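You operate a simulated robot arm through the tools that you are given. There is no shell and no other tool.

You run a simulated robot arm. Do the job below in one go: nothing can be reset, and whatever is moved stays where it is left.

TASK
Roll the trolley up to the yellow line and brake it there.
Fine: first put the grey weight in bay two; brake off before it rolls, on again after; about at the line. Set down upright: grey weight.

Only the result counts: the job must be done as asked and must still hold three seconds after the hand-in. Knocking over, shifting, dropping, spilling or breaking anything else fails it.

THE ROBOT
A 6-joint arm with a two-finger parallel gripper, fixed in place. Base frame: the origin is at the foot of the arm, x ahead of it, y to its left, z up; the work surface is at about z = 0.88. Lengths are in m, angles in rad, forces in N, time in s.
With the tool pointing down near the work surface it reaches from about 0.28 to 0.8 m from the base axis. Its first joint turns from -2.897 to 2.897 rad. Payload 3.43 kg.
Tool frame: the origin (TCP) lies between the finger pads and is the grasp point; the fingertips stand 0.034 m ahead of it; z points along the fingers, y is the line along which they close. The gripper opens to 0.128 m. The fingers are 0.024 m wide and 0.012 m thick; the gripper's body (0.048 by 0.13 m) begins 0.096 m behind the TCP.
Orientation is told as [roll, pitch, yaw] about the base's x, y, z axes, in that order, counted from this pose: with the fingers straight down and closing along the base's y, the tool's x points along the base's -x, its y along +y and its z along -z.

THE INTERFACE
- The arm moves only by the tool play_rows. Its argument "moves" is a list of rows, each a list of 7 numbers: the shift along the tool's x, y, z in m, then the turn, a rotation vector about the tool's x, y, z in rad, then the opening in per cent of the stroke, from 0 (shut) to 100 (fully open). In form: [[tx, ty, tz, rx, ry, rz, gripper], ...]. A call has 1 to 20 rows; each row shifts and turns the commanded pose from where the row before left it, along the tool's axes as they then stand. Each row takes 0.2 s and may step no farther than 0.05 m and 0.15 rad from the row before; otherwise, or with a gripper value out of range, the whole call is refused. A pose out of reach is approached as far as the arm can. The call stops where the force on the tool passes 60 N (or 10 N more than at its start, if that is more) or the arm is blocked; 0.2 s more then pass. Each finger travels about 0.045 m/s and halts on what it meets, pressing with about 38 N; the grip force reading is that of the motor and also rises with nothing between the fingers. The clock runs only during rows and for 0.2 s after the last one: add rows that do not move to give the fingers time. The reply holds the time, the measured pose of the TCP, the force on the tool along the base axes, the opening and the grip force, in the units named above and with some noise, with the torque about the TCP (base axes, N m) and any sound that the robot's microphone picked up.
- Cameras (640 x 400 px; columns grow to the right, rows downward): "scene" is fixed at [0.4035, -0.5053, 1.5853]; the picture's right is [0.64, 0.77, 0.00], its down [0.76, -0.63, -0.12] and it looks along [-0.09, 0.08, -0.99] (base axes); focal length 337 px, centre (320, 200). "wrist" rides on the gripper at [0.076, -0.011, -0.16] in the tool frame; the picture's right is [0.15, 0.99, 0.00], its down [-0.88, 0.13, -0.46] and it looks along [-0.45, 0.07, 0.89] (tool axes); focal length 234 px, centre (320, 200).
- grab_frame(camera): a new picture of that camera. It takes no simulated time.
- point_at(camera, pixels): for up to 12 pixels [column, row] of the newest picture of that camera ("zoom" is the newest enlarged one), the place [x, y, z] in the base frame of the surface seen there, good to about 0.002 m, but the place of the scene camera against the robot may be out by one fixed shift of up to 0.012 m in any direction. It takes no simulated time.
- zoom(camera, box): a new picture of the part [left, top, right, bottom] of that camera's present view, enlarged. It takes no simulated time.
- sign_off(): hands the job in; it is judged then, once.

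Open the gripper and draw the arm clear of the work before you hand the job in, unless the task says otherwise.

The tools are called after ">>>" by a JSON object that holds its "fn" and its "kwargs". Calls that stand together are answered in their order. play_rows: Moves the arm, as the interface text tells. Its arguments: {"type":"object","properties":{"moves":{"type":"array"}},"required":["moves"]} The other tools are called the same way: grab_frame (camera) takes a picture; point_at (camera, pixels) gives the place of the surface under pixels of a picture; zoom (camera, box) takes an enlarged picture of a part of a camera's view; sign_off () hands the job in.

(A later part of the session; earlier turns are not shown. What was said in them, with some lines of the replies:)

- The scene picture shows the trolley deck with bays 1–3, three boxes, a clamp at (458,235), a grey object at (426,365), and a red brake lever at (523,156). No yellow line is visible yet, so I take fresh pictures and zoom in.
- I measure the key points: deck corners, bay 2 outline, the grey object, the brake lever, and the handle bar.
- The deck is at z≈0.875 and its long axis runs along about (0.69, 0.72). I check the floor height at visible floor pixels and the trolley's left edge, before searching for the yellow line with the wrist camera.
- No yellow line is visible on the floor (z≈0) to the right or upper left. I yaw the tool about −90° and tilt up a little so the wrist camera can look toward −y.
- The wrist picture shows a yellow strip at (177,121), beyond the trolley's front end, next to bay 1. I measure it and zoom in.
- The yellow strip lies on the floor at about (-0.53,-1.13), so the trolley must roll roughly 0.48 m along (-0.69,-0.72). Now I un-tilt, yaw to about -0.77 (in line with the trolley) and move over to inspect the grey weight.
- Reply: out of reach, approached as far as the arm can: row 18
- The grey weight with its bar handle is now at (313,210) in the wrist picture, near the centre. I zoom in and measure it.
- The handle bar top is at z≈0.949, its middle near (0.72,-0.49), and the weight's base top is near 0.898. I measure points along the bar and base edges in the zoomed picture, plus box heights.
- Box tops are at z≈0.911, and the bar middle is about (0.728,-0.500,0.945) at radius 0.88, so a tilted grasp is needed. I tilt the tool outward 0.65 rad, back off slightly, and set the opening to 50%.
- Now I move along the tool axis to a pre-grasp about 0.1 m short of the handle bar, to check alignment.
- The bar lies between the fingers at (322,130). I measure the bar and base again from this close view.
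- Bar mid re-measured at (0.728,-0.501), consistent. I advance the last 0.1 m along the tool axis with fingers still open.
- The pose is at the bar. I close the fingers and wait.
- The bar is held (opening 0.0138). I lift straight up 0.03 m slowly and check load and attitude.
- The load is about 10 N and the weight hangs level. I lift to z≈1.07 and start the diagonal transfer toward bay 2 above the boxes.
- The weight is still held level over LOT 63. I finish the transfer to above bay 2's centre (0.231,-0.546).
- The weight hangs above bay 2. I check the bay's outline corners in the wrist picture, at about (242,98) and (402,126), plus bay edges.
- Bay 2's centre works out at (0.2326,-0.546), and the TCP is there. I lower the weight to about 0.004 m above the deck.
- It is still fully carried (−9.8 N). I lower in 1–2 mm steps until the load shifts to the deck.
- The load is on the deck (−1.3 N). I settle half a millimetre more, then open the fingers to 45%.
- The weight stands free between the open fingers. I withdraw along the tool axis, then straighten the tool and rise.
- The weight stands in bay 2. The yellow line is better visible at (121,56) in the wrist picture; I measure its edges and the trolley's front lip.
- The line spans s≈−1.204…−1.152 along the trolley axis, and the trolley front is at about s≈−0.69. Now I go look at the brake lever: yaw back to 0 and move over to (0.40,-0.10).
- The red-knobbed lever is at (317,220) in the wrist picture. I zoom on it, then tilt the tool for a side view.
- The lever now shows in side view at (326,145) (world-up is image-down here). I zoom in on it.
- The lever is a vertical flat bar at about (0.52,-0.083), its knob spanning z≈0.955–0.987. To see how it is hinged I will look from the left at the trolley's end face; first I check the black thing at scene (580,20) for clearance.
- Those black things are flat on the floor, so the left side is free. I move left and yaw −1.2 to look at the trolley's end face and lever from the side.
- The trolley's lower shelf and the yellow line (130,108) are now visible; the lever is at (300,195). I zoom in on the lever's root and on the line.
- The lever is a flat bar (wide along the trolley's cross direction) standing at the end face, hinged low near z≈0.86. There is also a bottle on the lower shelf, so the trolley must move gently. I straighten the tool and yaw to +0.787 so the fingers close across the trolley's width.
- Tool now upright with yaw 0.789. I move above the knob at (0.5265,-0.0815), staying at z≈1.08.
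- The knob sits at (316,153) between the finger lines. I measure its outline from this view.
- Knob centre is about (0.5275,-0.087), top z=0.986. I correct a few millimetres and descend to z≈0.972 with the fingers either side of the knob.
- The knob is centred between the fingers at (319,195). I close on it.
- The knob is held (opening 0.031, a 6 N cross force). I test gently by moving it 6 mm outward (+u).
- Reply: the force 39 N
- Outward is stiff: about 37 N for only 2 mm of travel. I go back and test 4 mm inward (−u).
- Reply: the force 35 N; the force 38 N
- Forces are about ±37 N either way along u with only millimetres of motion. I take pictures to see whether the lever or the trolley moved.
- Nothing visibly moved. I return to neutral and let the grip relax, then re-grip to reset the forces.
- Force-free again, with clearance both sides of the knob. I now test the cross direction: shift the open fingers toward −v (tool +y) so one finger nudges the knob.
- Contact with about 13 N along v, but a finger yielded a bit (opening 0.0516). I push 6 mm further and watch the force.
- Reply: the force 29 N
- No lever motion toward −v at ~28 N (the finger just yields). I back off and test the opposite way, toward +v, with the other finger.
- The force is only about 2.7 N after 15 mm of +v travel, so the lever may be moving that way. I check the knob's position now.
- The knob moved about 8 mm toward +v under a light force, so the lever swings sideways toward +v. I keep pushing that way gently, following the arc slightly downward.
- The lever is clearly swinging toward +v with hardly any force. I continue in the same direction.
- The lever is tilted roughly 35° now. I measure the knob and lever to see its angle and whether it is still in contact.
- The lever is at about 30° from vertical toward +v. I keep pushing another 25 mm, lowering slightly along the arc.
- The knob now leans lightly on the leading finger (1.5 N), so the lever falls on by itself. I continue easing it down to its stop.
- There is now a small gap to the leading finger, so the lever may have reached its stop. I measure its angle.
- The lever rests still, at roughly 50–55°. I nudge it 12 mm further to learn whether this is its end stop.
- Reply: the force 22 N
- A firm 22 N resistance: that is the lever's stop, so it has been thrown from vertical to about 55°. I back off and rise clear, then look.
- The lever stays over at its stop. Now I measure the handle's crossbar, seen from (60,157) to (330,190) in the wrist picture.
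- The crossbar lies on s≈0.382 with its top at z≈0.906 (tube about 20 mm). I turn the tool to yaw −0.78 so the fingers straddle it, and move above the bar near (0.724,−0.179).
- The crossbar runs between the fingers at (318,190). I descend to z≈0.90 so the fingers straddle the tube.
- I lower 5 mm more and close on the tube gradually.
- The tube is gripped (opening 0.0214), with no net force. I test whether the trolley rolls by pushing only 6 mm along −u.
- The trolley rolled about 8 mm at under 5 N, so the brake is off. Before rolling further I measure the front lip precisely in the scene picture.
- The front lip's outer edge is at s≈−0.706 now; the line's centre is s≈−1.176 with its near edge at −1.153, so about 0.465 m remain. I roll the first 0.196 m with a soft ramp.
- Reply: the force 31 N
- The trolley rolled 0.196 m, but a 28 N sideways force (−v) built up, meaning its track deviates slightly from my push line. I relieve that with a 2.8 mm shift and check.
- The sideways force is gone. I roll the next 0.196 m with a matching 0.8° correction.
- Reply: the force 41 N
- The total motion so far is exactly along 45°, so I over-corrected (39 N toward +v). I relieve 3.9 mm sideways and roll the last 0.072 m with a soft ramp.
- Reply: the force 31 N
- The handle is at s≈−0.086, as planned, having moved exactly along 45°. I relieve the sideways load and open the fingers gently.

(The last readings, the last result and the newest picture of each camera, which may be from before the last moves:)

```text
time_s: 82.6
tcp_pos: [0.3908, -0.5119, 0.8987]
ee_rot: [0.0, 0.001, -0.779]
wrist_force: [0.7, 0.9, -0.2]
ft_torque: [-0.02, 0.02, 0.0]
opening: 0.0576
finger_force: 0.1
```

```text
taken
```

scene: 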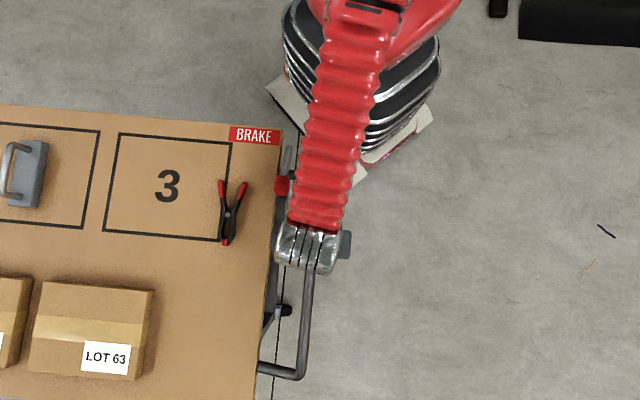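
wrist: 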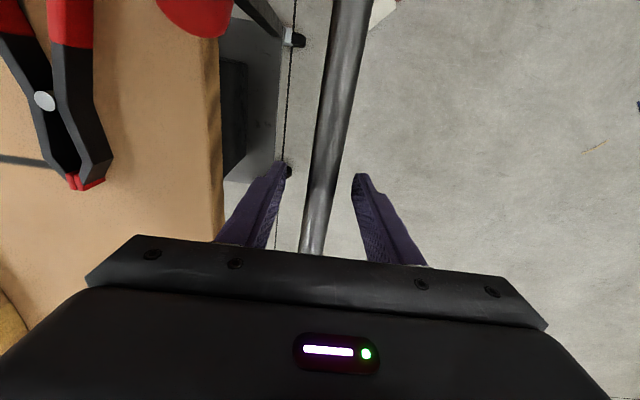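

The trolley stays put. I lift off the handle, retract toward the robot, and turn the wrist camera toward the front of the trolley to check the line.

>>> {"fn": "play_rows", "kwargs": {"moves": [[0, 0, -0.03, 0, 0, 0, 45], [0, 0, -0.045, 0, 0, 0, 45], [0, 0, -0.045, 0, 0, 0, 45], [0, 0, -0.045, 0, 0, 0, 45], [0, 0, -0.045, 0, 0, 0, 45], [0, 0, -0.045, 0, 0, 0, 45], [0.04, 0, 0, 0, 0, 0.133, 45], [0.035, -0.02, 0, 0, 0, 0.133, 45], [0.03, -0.025, 0, 0, 0, 0.133, 45], [0.03, -0.03, 0, 0, 0, 0.133, 45], [0.02, -0.03, 0, 0, 0, 0.133, 45], [0.02, -0.03, 0, 0, 0, 0.133, 45], [0, 0, 0, 0, -0.13, 0, 45], [0, 0, 0, 0, -0.13, 0, 45], [0, 0, 0, 0, -0.13, 0, 45], [0, 0, 0, 0, 0, 0, 45]]}}

>>> {"fn": "grab_frame", "kwargs": {"camera": "wrist"}}

>>> {"fn": "grab_frame", "kwargs": {"camera": "scene"}}

```text
time_s: 86.0
tcp_pos: [0.1831, -0.4098, 1.1536]
ee_rot: [0.0, -0.391, -1.576]
wrist_force: [0.7, 1.1, 0.2]
ft_torque: [0.01, 0.02, 0.05]
opening: 0.0579
finger_force: 0.0
```

```text
taken
```

wrist: 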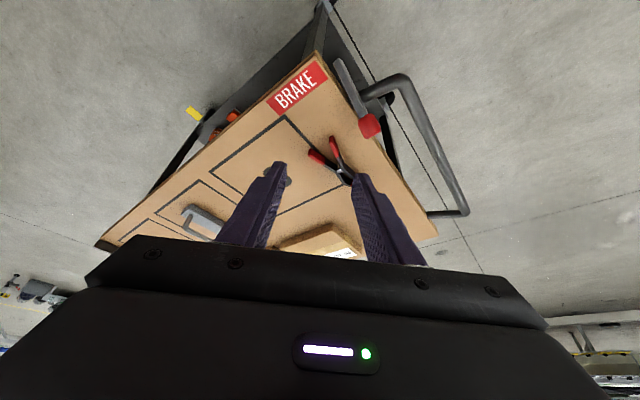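

```text
taken
```

scene: 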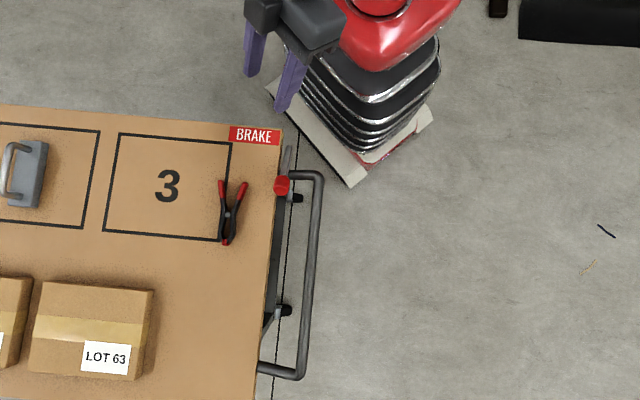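

The yellow line end shows at (195,113), and the trolley's front corner at (97,245). I measure both, along with the deck's near edge.

>>> {"fn": "point_at", "kwargs": {"camera": "wrist", "pixels": [[186, 110], [191, 105], [199, 113], [203, 117], [192, 117], [97, 244], [101, 246], [106, 247], [96, 245], [150, 195], [182, 150], [328, 60]]}}

>>> {"fn": "zoom", "kwargs": {"camera": "wrist", "box": [70, 80, 270, 260]}}

```text
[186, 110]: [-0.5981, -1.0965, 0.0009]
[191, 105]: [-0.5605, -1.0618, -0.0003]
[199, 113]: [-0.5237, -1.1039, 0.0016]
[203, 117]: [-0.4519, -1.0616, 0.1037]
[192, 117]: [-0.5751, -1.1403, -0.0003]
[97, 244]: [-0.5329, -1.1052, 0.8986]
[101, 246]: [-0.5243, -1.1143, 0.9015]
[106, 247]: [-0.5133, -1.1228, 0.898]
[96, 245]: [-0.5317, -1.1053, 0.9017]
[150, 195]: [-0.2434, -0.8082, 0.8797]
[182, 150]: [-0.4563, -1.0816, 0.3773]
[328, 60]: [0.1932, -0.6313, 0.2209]
```

```text
2.22 times, centred on (170, 170) of wrist
```

zoom: 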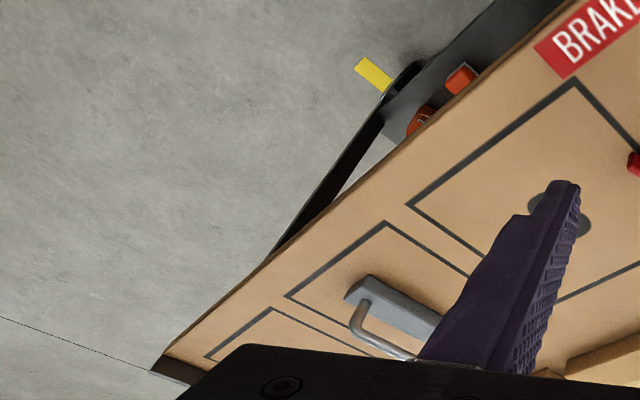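

The front edge (s≈−1.16…−1.17) is on the yellow line (−1.150…−1.200). Now the brake must go back on: I straighten, yaw to −0.785 and look down at the lever's new place near (0.27,−0.48).

>>> {"fn": "play_rows", "kwargs": {"moves": [[0, 0, 0, 0, 0.13, 0, 45], [0, 0, 0, 0, 0.13, 0, 45], [0, 0, 0, 0, 0.13, 0, 45], [0, 0, 0, 0, 0, -0.132, 40], [0, 0, 0, 0, 0, -0.132, 30], [0, 0, 0, 0, 0, -0.132, 20], [0, 0, 0, 0, 0, -0.132, 10], [0, 0, 0, 0, 0, -0.132, 0], [0, 0, 0, 0, 0, -0.132, 0], [-0.02, 0.004, 0.02, 0, 0, 0, 0], [-0.02, 0.004, 0.02, 0, 0, 0, 0], [0, 0, 0, 0, 0, 0, 0]]}}

>>> {"fn": "grab_frame", "kwargs": {"camera": "wrist"}}

>>> {"fn": "grab_frame", "kwargs": {"camera": "scene"}}

```text
time_s: 88.6
tcp_pos: [0.2152, -0.4326, 1.1134]
ee_rot: [-0.001, 0.0, -0.785]
wrist_force: [-0.9, -0.3, -0.5]
ft_torque: [-0.04, -0.02, 0.02]
opening: 0.0002
finger_force: 33.1
```

```text
taken
```

wrist: 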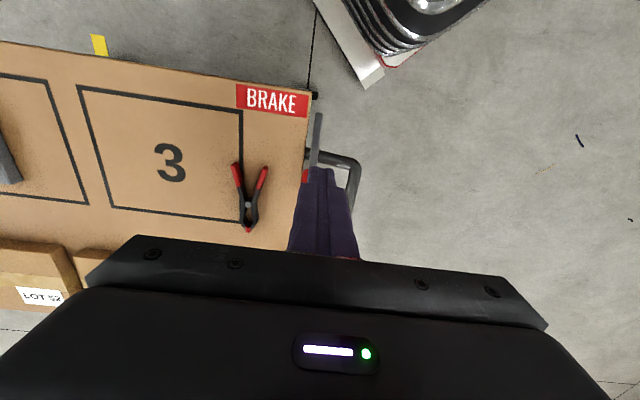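

```text
taken
```

scene: 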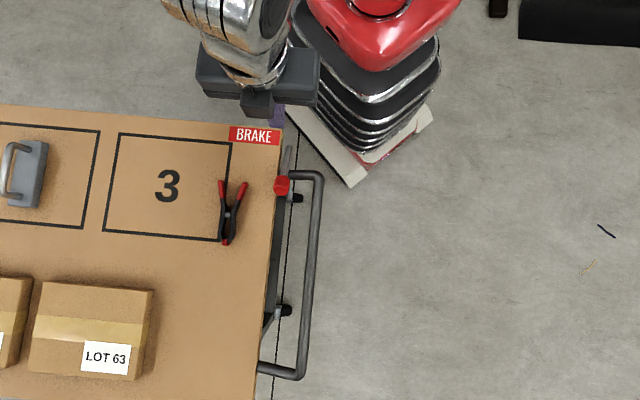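

The knob is hidden behind my fingers in the wrist view, but the scene view shows it at (283,185) with the bar root at (289,150). I measure there.

>>> {"fn": "zoom", "kwargs": {"camera": "scene", "box": [240, 120, 360, 240]}}

>>> {"fn": "point_at", "kwargs": {"camera": "scene", "pixels": [[282, 184], [275, 185], [290, 185], [282, 193], [289, 150], [287, 165], [281, 135], [318, 230], [300, 176], [230, 213]]}}

>>> {"fn": "point_at", "kwargs": {"camera": "wrist", "pixels": [[318, 117], [316, 135], [304, 178], [313, 95], [353, 185], [330, 155], [250, 203]]}}

```text
3.33 times, centred on (300, 180) of scene
```

zoom: 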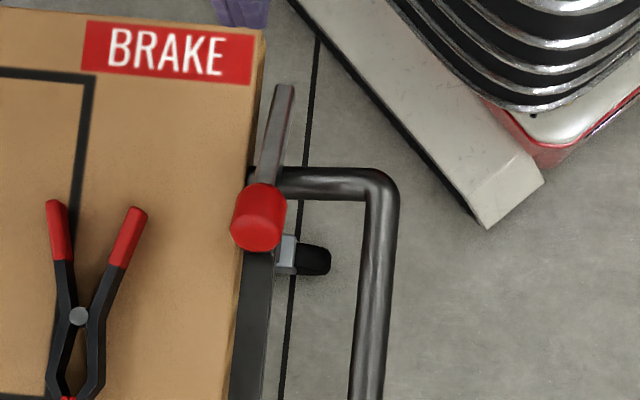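

```text
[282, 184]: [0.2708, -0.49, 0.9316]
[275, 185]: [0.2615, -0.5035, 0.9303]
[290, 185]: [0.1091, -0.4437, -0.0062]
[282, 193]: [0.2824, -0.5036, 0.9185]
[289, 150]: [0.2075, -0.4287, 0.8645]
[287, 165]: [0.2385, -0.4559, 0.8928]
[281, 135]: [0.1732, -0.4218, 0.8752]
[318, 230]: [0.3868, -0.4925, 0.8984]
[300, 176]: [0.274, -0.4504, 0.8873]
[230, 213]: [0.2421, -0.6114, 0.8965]
```

```text
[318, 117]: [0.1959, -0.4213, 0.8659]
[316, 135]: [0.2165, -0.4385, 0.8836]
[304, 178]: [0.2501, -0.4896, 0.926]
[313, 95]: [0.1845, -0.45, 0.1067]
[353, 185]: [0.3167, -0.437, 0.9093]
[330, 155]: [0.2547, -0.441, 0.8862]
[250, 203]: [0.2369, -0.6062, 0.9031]
```

The lever rests at about 56° (bar from t≈0.436, knob out to t≈0.548). I move closed fingers to its far side (TCP ≈(0.3005,−0.5127)) and descend to z≈0.945, ready to push it back.

>>> {"fn": "play_rows", "kwargs": {"moves": [[-0.0293, 0.001, 0.003, 0, 0, 0, 0], [-0.0293, 0.001, 0.003, 0, 0, 0, 0], [-0.0293, 0.001, 0.003, 0, 0, 0, 0], [-0.0293, 0.001, 0.003, 0, 0, 0, 0], [0, 0, 0.03, 0, 0, 0, 0], [0, 0, 0.03, 0, 0, 0, 0], [0, 0, 0.03, 0, 0, 0, 0], [0, 0, 0.025, 0, 0, 0, 0], [0, 0, 0.02, 0, 0, 0, 0], [0, 0, 0.02, 0, 0, 0, 0], [0, 0, 0, 0, 0, 0, 0]]}}

>>> {"fn": "grab_frame", "kwargs": {"camera": "wrist"}}

>>> {"fn": "grab_frame", "kwargs": {"camera": "scene"}}

```text
time_s: 91.0
tcp_pos: [0.3022, -0.5134, 0.9485]
ee_rot: [0.001, -0.001, -0.786]
wrist_force: [-0.3, 0.2, 0.0]
ft_torque: [0.01, -0.01, 0.02]
opening: 0.0
finger_force: 33.4
```

```text
taken
```

wrist: 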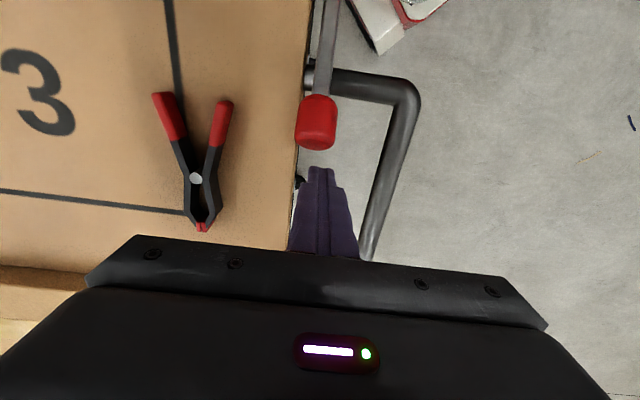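

```text
taken
```

scene: 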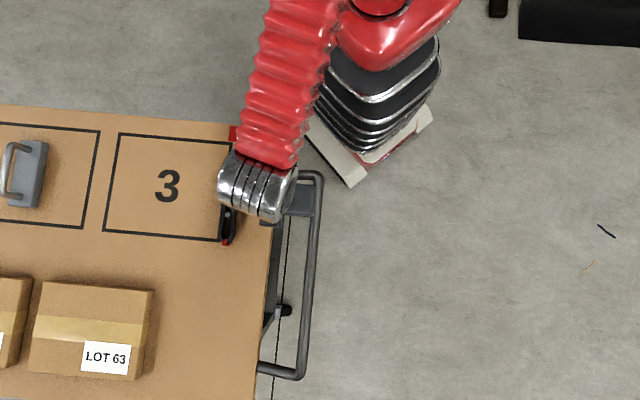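

The closed fingers line up with the knob at (316,125). I push toward −v in 5 mm steps, rising gently with the knob's arc.

>>> {"fn": "play_rows", "kwargs": {"moves": [[0.005, 0, 0, 0, 0, 0, 0], [0.005, 0, 0, 0, 0, 0, 0], [0.005, 0, 0, 0, 0, 0, 0], [0.005, 0, -0.002, 0, 0, 0, 0], [0.005, 0, -0.002, 0, 0, 0, 0], [0.005, 0, -0.002, 0, 0, 0, 0], [0.005, 0, -0.002, 0, 0, 0, 0], [0.005, 0, -0.002, 0, 0, 0, 0], [0.005, 0, -0.002, 0, 0, 0, 0], [0.005, 0, -0.002, 0, 0, 0, 0], [0, 0, 0, 0, 0, 0, 0]]}}

>>> {"fn": "grab_frame", "kwargs": {"camera": "wrist"}}

```text
time_s: 92.4
tcp_pos: [0.2877, -0.4967, 0.9597]
ee_rot: [-0.005, -0.023, -0.784]
wrist_force: [4.1, -0.1, 0.8]
ft_torque: [-0.02, -0.14, 0.0]
opening: 0.0
finger_force: 33.1
stopped in row 7: the force on the tool passed its limit at 62 N (the readings are from after the stop); the commanded pose is now the measured one
```

```text
taken
```

wrist: 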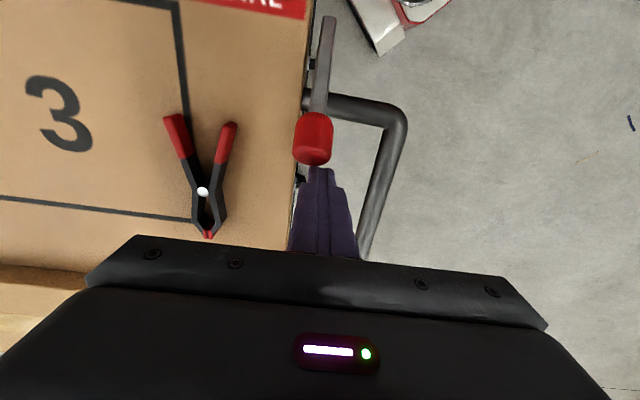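

Pushing on the knob's end jams (62 N, wedging by friction). Better: grip the knob with the fingers closing along u (parallel to the hinge pin) and carry it along its arc. I back off and rise first.

>>> {"fn": "play_rows", "kwargs": {"moves": [[-0.01, 0, 0, 0, 0, 0, 0], [-0.015, 0, -0.005, 0, 0, 0, 0], [0, 0, -0.03, 0, 0, 0, 10], [0, 0, -0.04, 0, 0, 0, 20], [0, 0, -0.03, 0, 0, 0, 30], [0.01, 0, 0, 0, 0, 0, 40], [0, 0, 0, 0, 0, 0, 40], [0, 0, 0, 0, 0, 0, 40]]}}

>>> {"fn": "grab_frame", "kwargs": {"camera": "wrist"}}

>>> {"fn": "grab_frame", "kwargs": {"camera": "scene"}}

```text
time_s: 94.2
tcp_pos: [0.2946, -0.506, 1.063]
ee_rot: [-0.005, -0.022, -0.783]
wrist_force: [-0.5, -0.4, 0.0]
ft_torque: [0.0, 0.0, 0.0]
opening: 0.0512
finger_force: 0.1
```

```text
taken
```

wrist: 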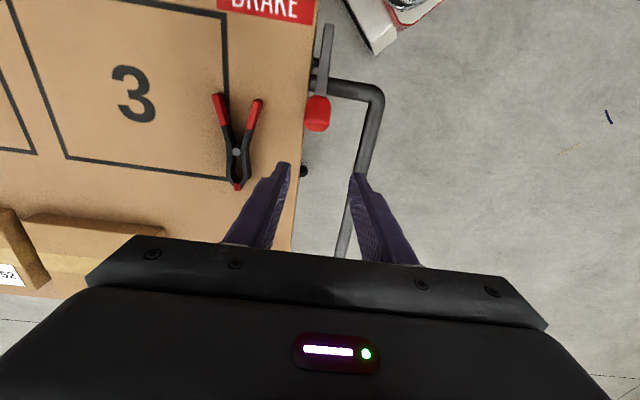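

```text
taken
```

scene: 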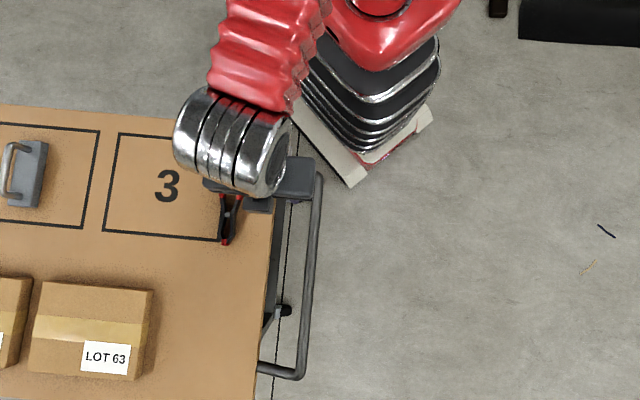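

The knob is now clearly visible at (317,113), the bar running up to (327,28). I measure them precisely.

>>> {"fn": "zoom", "kwargs": {"camera": "wrist", "box": [260, 10, 400, 150]}}

>>> {"fn": "point_at", "kwargs": {"camera": "wrist", "pixels": [[317, 113], [306, 113], [329, 113], [318, 100], [317, 126], [325, 60], [326, 45], [327, 30], [322, 60], [329, 60], [294, 150], [235, 150]]}}

```text
2.86 times, centred on (330, 80) of wrist
```

zoom: 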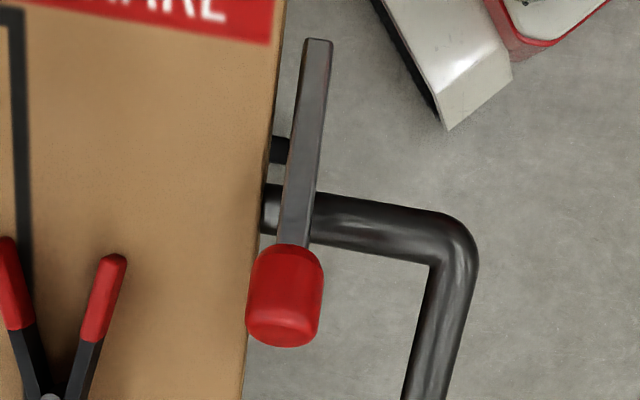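

```text
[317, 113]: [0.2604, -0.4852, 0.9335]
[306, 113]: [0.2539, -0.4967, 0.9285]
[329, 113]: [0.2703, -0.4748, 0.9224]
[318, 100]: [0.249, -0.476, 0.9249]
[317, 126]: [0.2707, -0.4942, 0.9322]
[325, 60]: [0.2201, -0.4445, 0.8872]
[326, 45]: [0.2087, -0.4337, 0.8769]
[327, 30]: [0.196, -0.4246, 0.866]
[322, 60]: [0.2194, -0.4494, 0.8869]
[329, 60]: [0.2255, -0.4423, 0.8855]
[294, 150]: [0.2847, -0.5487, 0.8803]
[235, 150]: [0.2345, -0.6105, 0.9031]
```

The lever is at 55.8°, with knob centre about t=0.530, z=0.921, s=−0.159. I shift above it, correct the small tilt, and descend with fingers open 51 mm on either side of the knob.

>>> {"fn": "play_rows", "kwargs": {"moves": [[0.018, -0.005, 0, 0, 0.011, 0, 40], [0.018, -0.0045, 0, 0.005, 0.011, 0, 40], [0, 0, 0.03, 0, 0, 0, 40], [0, 0, 0.03, 0, 0, 0, 40], [0, 0, 0.03, 0, 0, 0, 40], [0, 0, 0.02, 0, 0, 0, 40], [0, 0, 0, 0, 0, 0, 40]]}}

>>> {"fn": "grab_frame", "kwargs": {"camera": "wrist"}}

```text
time_s: 95.8
tcp_pos: [0.2631, -0.4881, 0.9533]
ee_rot: [-0.01, 0.001, -0.785]
wrist_force: [0.1, 0.0, -0.5]
ft_torque: [-0.02, -0.02, -0.01]
opening: 0.0511
finger_force: 0.1
```

```text
taken
```

wrist: 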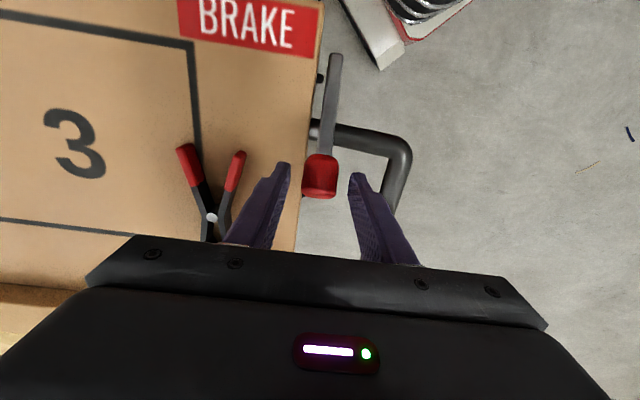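

The knob (320,180) is between the fingers. I descend the last 25 mm and close on it gradually.

>>> {"fn": "play_rows", "kwargs": {"moves": [[0, 0, 0.013, -0.005, 0, 0, 40], [0, 0, 0.012, -0.005, 0, 0, 40], [0, 0, 0, 0, 0, 0, 33], [0, 0, 0, 0, 0, 0, 28], [0, 0, 0, 0, 0, 0, 25], [0, 0, 0, 0, 0, 0, 22], [0, 0, 0, 0, 0, 0, 18], [0, 0, 0, 0, 0, 0, 10], [0, 0, 0, 0, 0, 0, 0], [0, 0, 0, 0, 0, 0, 0]]}}

>>> {"fn": "grab_frame", "kwargs": {"camera": "wrist"}}

```text
time_s: 98.0
tcp_pos: [0.2639, -0.4877, 0.9305]
ee_rot: [0.001, 0.0, -0.784]
wrist_force: [-6.0, -5.8, -1.8]
ft_torque: [-0.23, 0.05, 0.09]
opening: 0.0308
finger_force: 45.4
```

```text
taken
```

wrist: 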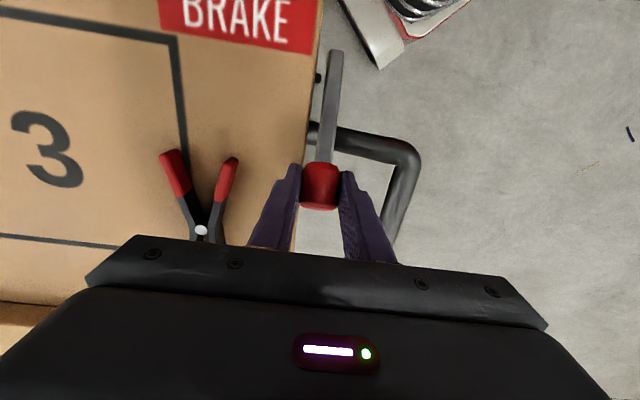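

The knob is gripped (0.0308). I carry it along its arc (radius ≈0.114 m), the first five steps, and check the forces.

>>> {"fn": "play_rows", "kwargs": {"moves": [[0.00445, 0, -0.0061, 0, 0, 0, 0], [0.0051, 0, -0.0061, 0, 0, 0, 0], [0.0055, 0, -0.0057, 0, 0, 0, 0], [0.0059, 0, -0.0053, 0, 0, 0, 0], [0.0063, 0, -0.0049, 0, 0, 0, 0], [0, 0, 0, 0, 0, 0, 0]]}}

>>> {"fn": "grab_frame", "kwargs": {"camera": "wrist"}}

```text
time_s: 99.4
tcp_pos: [0.2436, -0.4701, 0.9577]
ee_rot: [0.001, 0.0, -0.783]
wrist_force: [13.1, -2.8, -2.1]
ft_torque: [-0.76, -1.01, -0.06]
opening: 0.0308
finger_force: 45.0
```

```text
taken
```

wrist: 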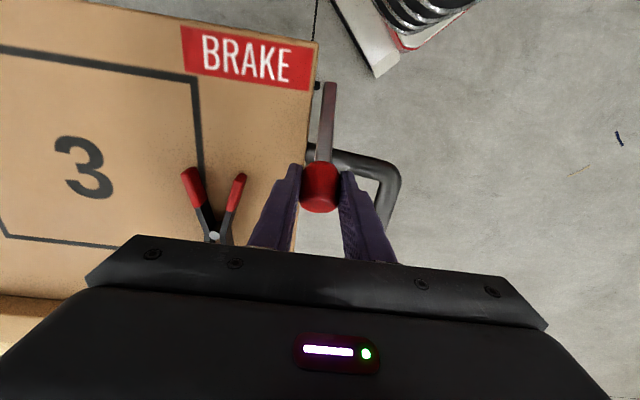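

The lever is coming up with modest force (about 11 N). I continue along the arc to near vertical.

>>> {"fn": "play_rows", "kwargs": {"moves": [[0.0066, 0, -0.0044, 0, 0, 0, 0], [0.0069, 0, -0.004, 0, 0, 0, 0], [0.0072, 0, -0.0035, 0, 0, 0, 0], [0.0074, 0, -0.003, 0, 0, 0, 0], [0.0076, 0, -0.0025, 0, 0, 0, 0], [0.0077, 0, -0.0019, 0, 0, 0, 0], [0, 0, 0, 0, 0, 0, 0]]}}

>>> {"fn": "grab_frame", "kwargs": {"camera": "wrist"}}

```text
time_s: 101.0
tcp_pos: [0.2129, -0.4393, 0.977]
ee_rot: [0.001, -0.001, -0.784]
wrist_force: [9.4, -6.1, 2.8]
ft_torque: [-0.91, -1.03, -0.02]
opening: 0.0308
finger_force: 45.0
```

```text
taken
```

wrist: 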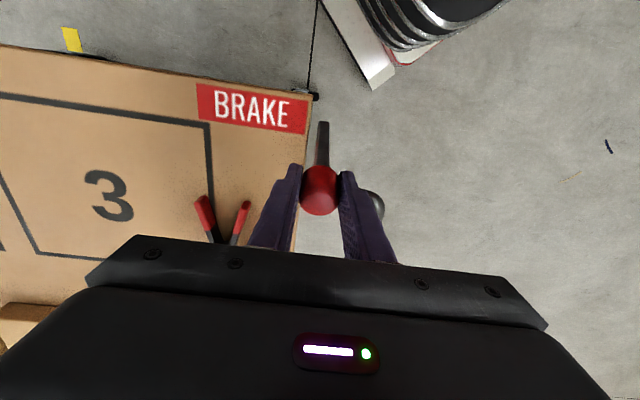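

Near vertical: about 25 mm of sideways travel remains. I do the last steps, watching for the stop.

>>> {"fn": "play_rows", "kwargs": {"moves": [[0.0078, 0, -0.0014, 0, 0, 0, 0], [0.0079, 0, -0.0008, 0, 0, 0, 0], [0.008, 0, 0, 0, 0, 0, 0], [0, 0, 0, 0, 0, 0, 0]]}}

>>> {"fn": "grab_frame", "kwargs": {"camera": "wrist"}}

```text
time_s: 102.0
tcp_pos: [0.1945, -0.4206, 0.9784]
ee_rot: [0.001, -0.001, -0.784]
wrist_force: [2.0, -11.1, 13.8]
ft_torque: [-1.07, -0.8, 0.02]
opening: 0.031
finger_force: 45.2
```

```text
taken
```

wrist: 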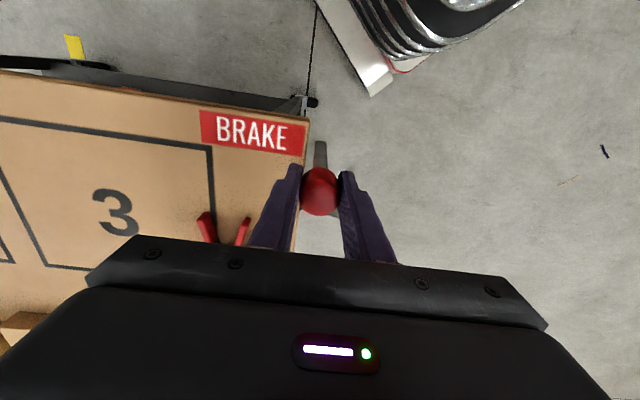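

The lever looks upright with about 9 N side force. I press 4 mm further to seat it against its upright stop.

>>> {"fn": "play_rows", "kwargs": {"moves": [[0.002, 0, 0, 0, 0, 0, 0], [0.002, 0, 0, 0, 0, 0, 0], [0, 0, 0, 0, 0, 0, 0]]}}

```text
time_s: 102.8
tcp_pos: [0.1925, -0.4193, 0.9788]
ee_rot: [-0.001, -0.001, -0.785]
wrist_force: [1.4, -15.6, 12.7]
ft_torque: [-1.07, -0.69, -0.02]
opening: 0.031
finger_force: 45.1
```

Still creeping (12 N). I press 5 mm more to find the firm stop.

>>> {"fn": "play_rows", "kwargs": {"moves": [[0.0025, 0.0005, -0.001, 0, 0, 0, 0], [0.0025, 0.0005, 0, 0, 0, 0, 0], [0, 0, 0, 0, 0, 0, 0]]}}

>>> {"fn": "grab_frame", "kwargs": {"camera": "wrist"}}

```text
time_s: 103.6
tcp_pos: [0.1913, -0.4167, 0.9789]
ee_rot: [-0.002, -0.006, -0.785]
wrist_force: [11.5, -36.7, -12.6]
ft_torque: [-0.72, -0.25, 0.03]
opening: 0.0312
finger_force: 44.9
```

```text
taken
```

wrist: 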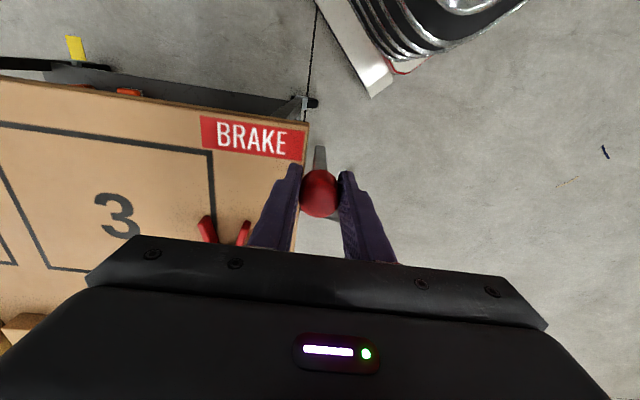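

About 34 N now: firmly against the upright stop. I relax the loads, open the fingers and see whether the lever stays upright.

>>> {"fn": "play_rows", "kwargs": {"moves": [[-0.0015, -0.001, 0, 0, 0, 0, 0], [-0.0015, -0.001, 0, 0, 0, 0, 0], [0, 0, 0, 0, 0, 0, 27], [0, 0, 0, 0, 0, 0, 32], [0, 0, 0, 0, 0, 0, 40], [0, 0, 0, 0, 0, 0, 40]]}}

>>> {"fn": "grab_frame", "kwargs": {"camera": "wrist"}}

>>> {"fn": "grab_frame", "kwargs": {"camera": "scene"}}

```text
time_s: 105.0
tcp_pos: [0.1907, -0.418, 0.9795]
ee_rot: [0.002, 0.0, -0.783]
wrist_force: [0.1, 0.5, 0.7]
ft_torque: [0.0, -0.01, -0.02]
opening: 0.0513
finger_force: 0.0
```

```text
taken
```

wrist: 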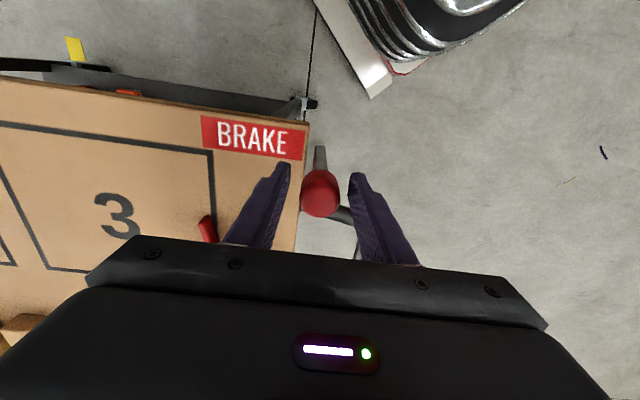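

```text
taken
```

scene: 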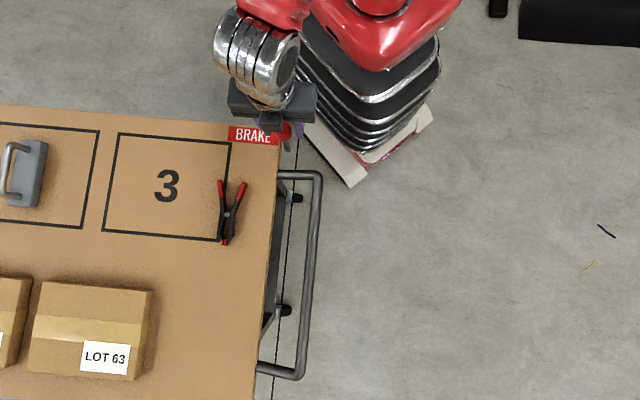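

The lever stands free and upright. I rise straight up clear of the knob, and look at it from above.

>>> {"fn": "play_rows", "kwargs": {"moves": [[0, 0, -0.02, 0, 0, 0, 40], [0, 0, -0.03, 0, 0, 0, 40], [0, 0, -0.03, 0, 0, 0, 40], [0, 0, -0.03, 0, 0, 0, 40], [0.03, 0, -0.02, 0, 0, 0, 40], [0.03, 0, 0, 0, 0, 0, 40], [0, 0, 0, 0, 0, 0, 40]]}}

>>> {"fn": "grab_frame", "kwargs": {"camera": "wrist"}}

>>> {"fn": "grab_frame", "kwargs": {"camera": "scene"}}

```text
time_s: 106.6
tcp_pos: [0.1469, -0.3756, 1.1095]
ee_rot: [0.0, -0.001, -0.783]
wrist_force: [0.0, 0.2, -1.0]
ft_torque: [0.0, -0.01, 0.01]
opening: 0.051
finger_force: 0.2
```

```text
taken
```

wrist: 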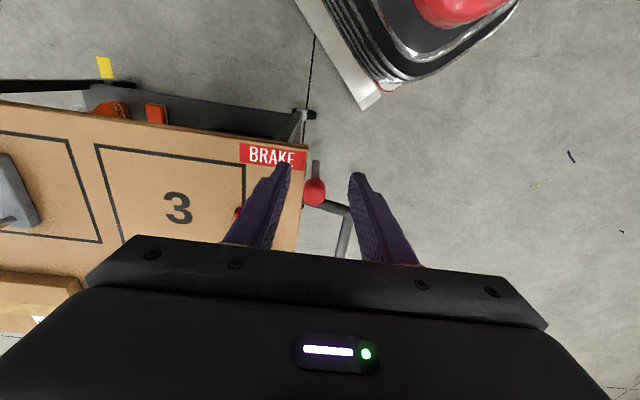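

```text
taken
```

scene: 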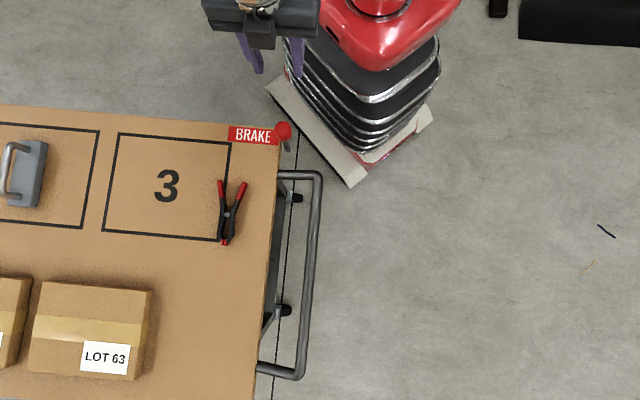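

I measure the lever's root and knob to confirm it is back at its original upright angle, plus the handle bar position.

>>> {"fn": "point_at", "kwargs": {"camera": "wrist", "pixels": [[316, 190], [306, 190], [325, 190], [315, 182], [315, 165], [318, 166], [312, 166], [342, 235], [98, 60], [110, 60]]}}

>>> {"fn": "point_at", "kwargs": {"camera": "scene", "pixels": [[283, 131], [287, 146], [317, 230], [229, 213], [281, 133], [275, 131], [291, 131]]}}

>>> {"fn": "zoom", "kwargs": {"camera": "scene", "box": [220, 100, 340, 220]}}

```text
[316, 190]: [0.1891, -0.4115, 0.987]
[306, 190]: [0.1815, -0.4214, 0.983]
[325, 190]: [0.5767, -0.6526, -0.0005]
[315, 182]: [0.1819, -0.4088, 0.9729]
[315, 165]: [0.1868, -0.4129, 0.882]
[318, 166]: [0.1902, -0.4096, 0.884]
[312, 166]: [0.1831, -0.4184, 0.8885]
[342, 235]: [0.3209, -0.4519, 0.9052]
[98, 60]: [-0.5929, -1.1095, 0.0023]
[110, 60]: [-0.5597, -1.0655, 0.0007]
```

```text
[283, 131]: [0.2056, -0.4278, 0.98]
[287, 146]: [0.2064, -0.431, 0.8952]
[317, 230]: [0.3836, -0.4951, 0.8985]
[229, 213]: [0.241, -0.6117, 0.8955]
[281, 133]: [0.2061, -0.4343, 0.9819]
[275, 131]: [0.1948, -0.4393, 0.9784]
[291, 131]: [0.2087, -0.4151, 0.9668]
```

```text
3.33 times, centred on (280, 160) of scene
```

zoom: 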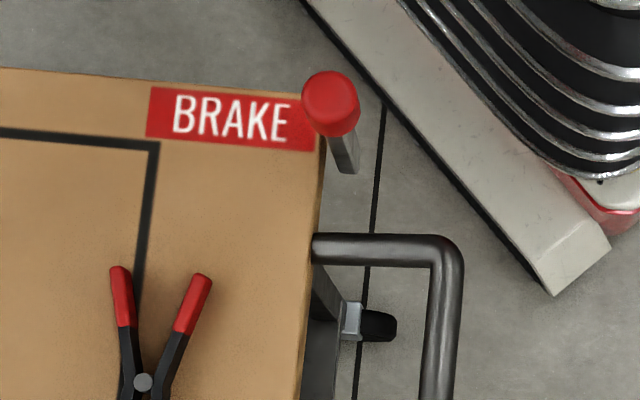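

The lever is vertical again, same offsets as at the start, and during seating the trolley withstood ~18 N along u without rolling, so the brake holds. I open the gripper, withdraw and take a last look at the load and the line.

>>> {"fn": "zoom", "kwargs": {"camera": "wrist", "box": [0, 40, 320, 240]}}

>>> {"fn": "play_rows", "kwargs": {"moves": [[0.03, 0, -0.02, 0, 0, 0.13, 60], [0.02, 0, -0.02, 0, 0, 0.13, 80], [0, 0, -0.02, 0, 0, 0.13, 100], [0, 0, 0, 0, 0, 0.13, 100], [0, 0, 0, 0, 0, 0.13, 100], [0, 0, 0, 0, 0, 0.13, 100], [0, 0, 0, 0, 0, 0.13, 100], [0, 0, 0, 0, -0.1, 0, 100], [0, 0, 0, 0, -0.1, 0, 100], [0, 0, 0, 0, -0.1, 0, 100], [0, 0, 0, 0, 0, 0, 100]]}}

>>> {"fn": "grab_frame", "kwargs": {"camera": "wrist"}}

>>> {"fn": "grab_frame", "kwargs": {"camera": "scene"}}

```text
2.00 times, centred on (160, 140) of wrist
```

zoom: 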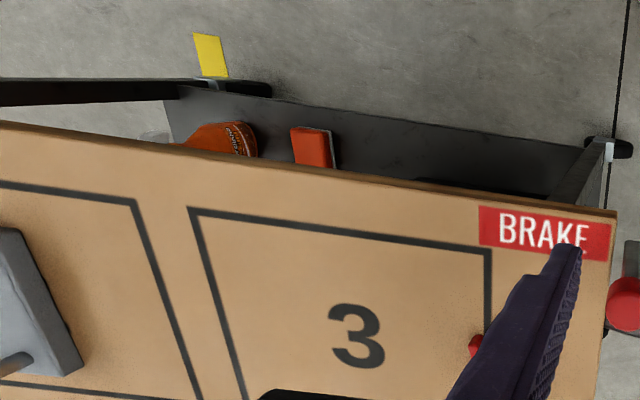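

```text
time_s: 109.0
tcp_pos: [0.1171, -0.3455, 1.1479]
ee_rot: [-0.029, -0.248, -1.689]
wrist_force: [0.4, -0.2, 0.3]
ft_torque: [0.02, 0.03, -0.04]
opening: 0.128
finger_force: 0.0
```

```text
taken
```

wrist: 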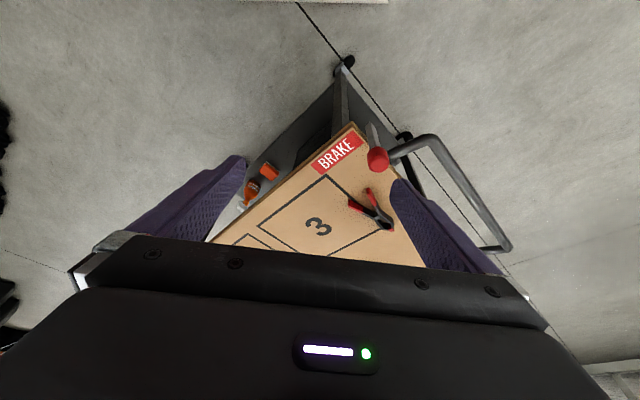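

```text
taken
```

scene: 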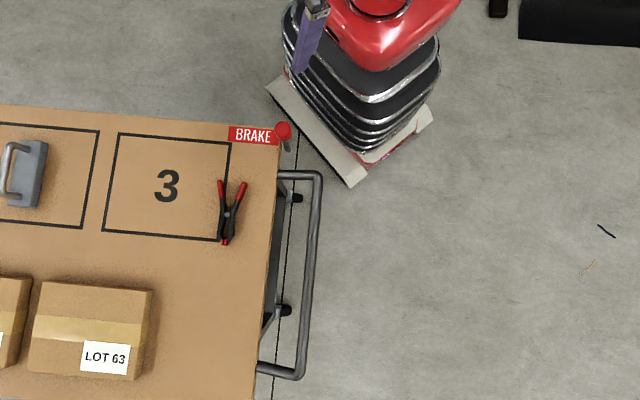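

Everything on the deck and lower shelf looks in place, the lever upright. I draw the arm further up and away, then check once more that nothing drifts.

>>> {"fn": "play_rows", "kwargs": {"moves": [[0, 0, -0.03, 0, 0, 0, 100], [0, 0, -0.03, 0, 0, 0, 100], [0, 0, -0.03, 0, 0, 0, 100], [0, 0, -0.03, 0, 0, 0, 100], [0, 0, 0, 0, 0, 0, 100], [0, 0, 0, 0, 0, 0, 100], [0, 0, 0, 0, 0, 0, 100], [0, 0, 0, 0, 0, 0, 100]]}}

>>> {"fn": "grab_frame", "kwargs": {"camera": "scene"}}

>>> {"fn": "grab_frame", "kwargs": {"camera": "wrist"}}

```text
time_s: 111.0
tcp_pos: [0.128, -0.3237, 1.2596]
ee_rot: [-0.043, -0.231, -1.682]
wrist_force: [0.1, -0.7, -0.2]
ft_torque: [-0.01, 0.01, 0.02]
opening: 0.1279
finger_force: 0.1
stopped in row 8: the arm was blocked; the commanded pose is now the measured one
```

```text
taken
```

scene: 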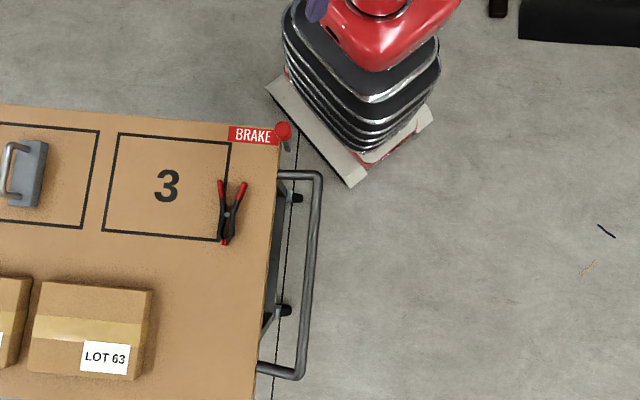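

```text
taken
```

wrist: 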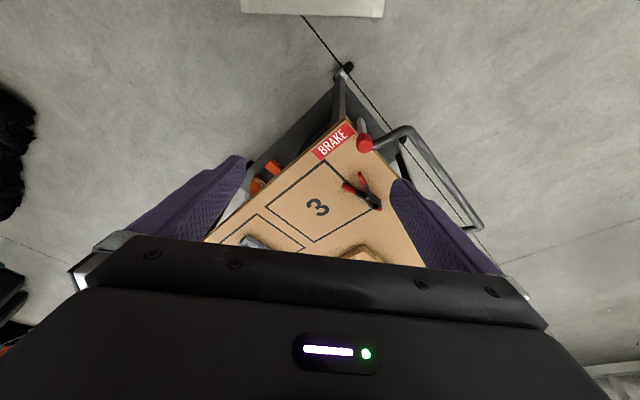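

The scene is unchanged between frames: trolley still, lever upright at (283,131), weight standing in bay 2, gripper open and clear. The front edge sits on the yellow line, so I hand the job in.

>>> {"fn": "sign_off", "kwargs": {}}

```text
The job is handed in.
```

The trolley is at the yellow line with its brake on, and the grey weight is upright in bay two. I've handed the job in; I haven't seen the judge's result.

- **Weight:** I lifted it by its handle and set it down in the centre of bay two before anything rolled. It was still standing there after the roll.
- **Rolling:** With the brake off, I rolled the trolley about 0.465 m. Its front edge now lies on the line, roughly 1 cm short of the middle by my measurement.
- **Brake:** The lever is back upright against its stop, where it stood at the start. The trolley did not move when about 18 N came on it along its rolling direction, but I did not do a separate push test on the handle.
- **One snag:** My first try at resetting the brake lever jammed and hit the 60 N force limit. I backed off and moved it by gripping the knob instead; nothing else appeared to move.
- **Not checked at the end:** I saw no shift in the clamp, box LOT 63 or the lower-shelf items, though the last frames only show part of that shelf. Boxes LOT 41 and 52 were partly or wholly out of view in the last pictures, so I did not confirm them.

The gripper is open and the arm is clear of the trolley.
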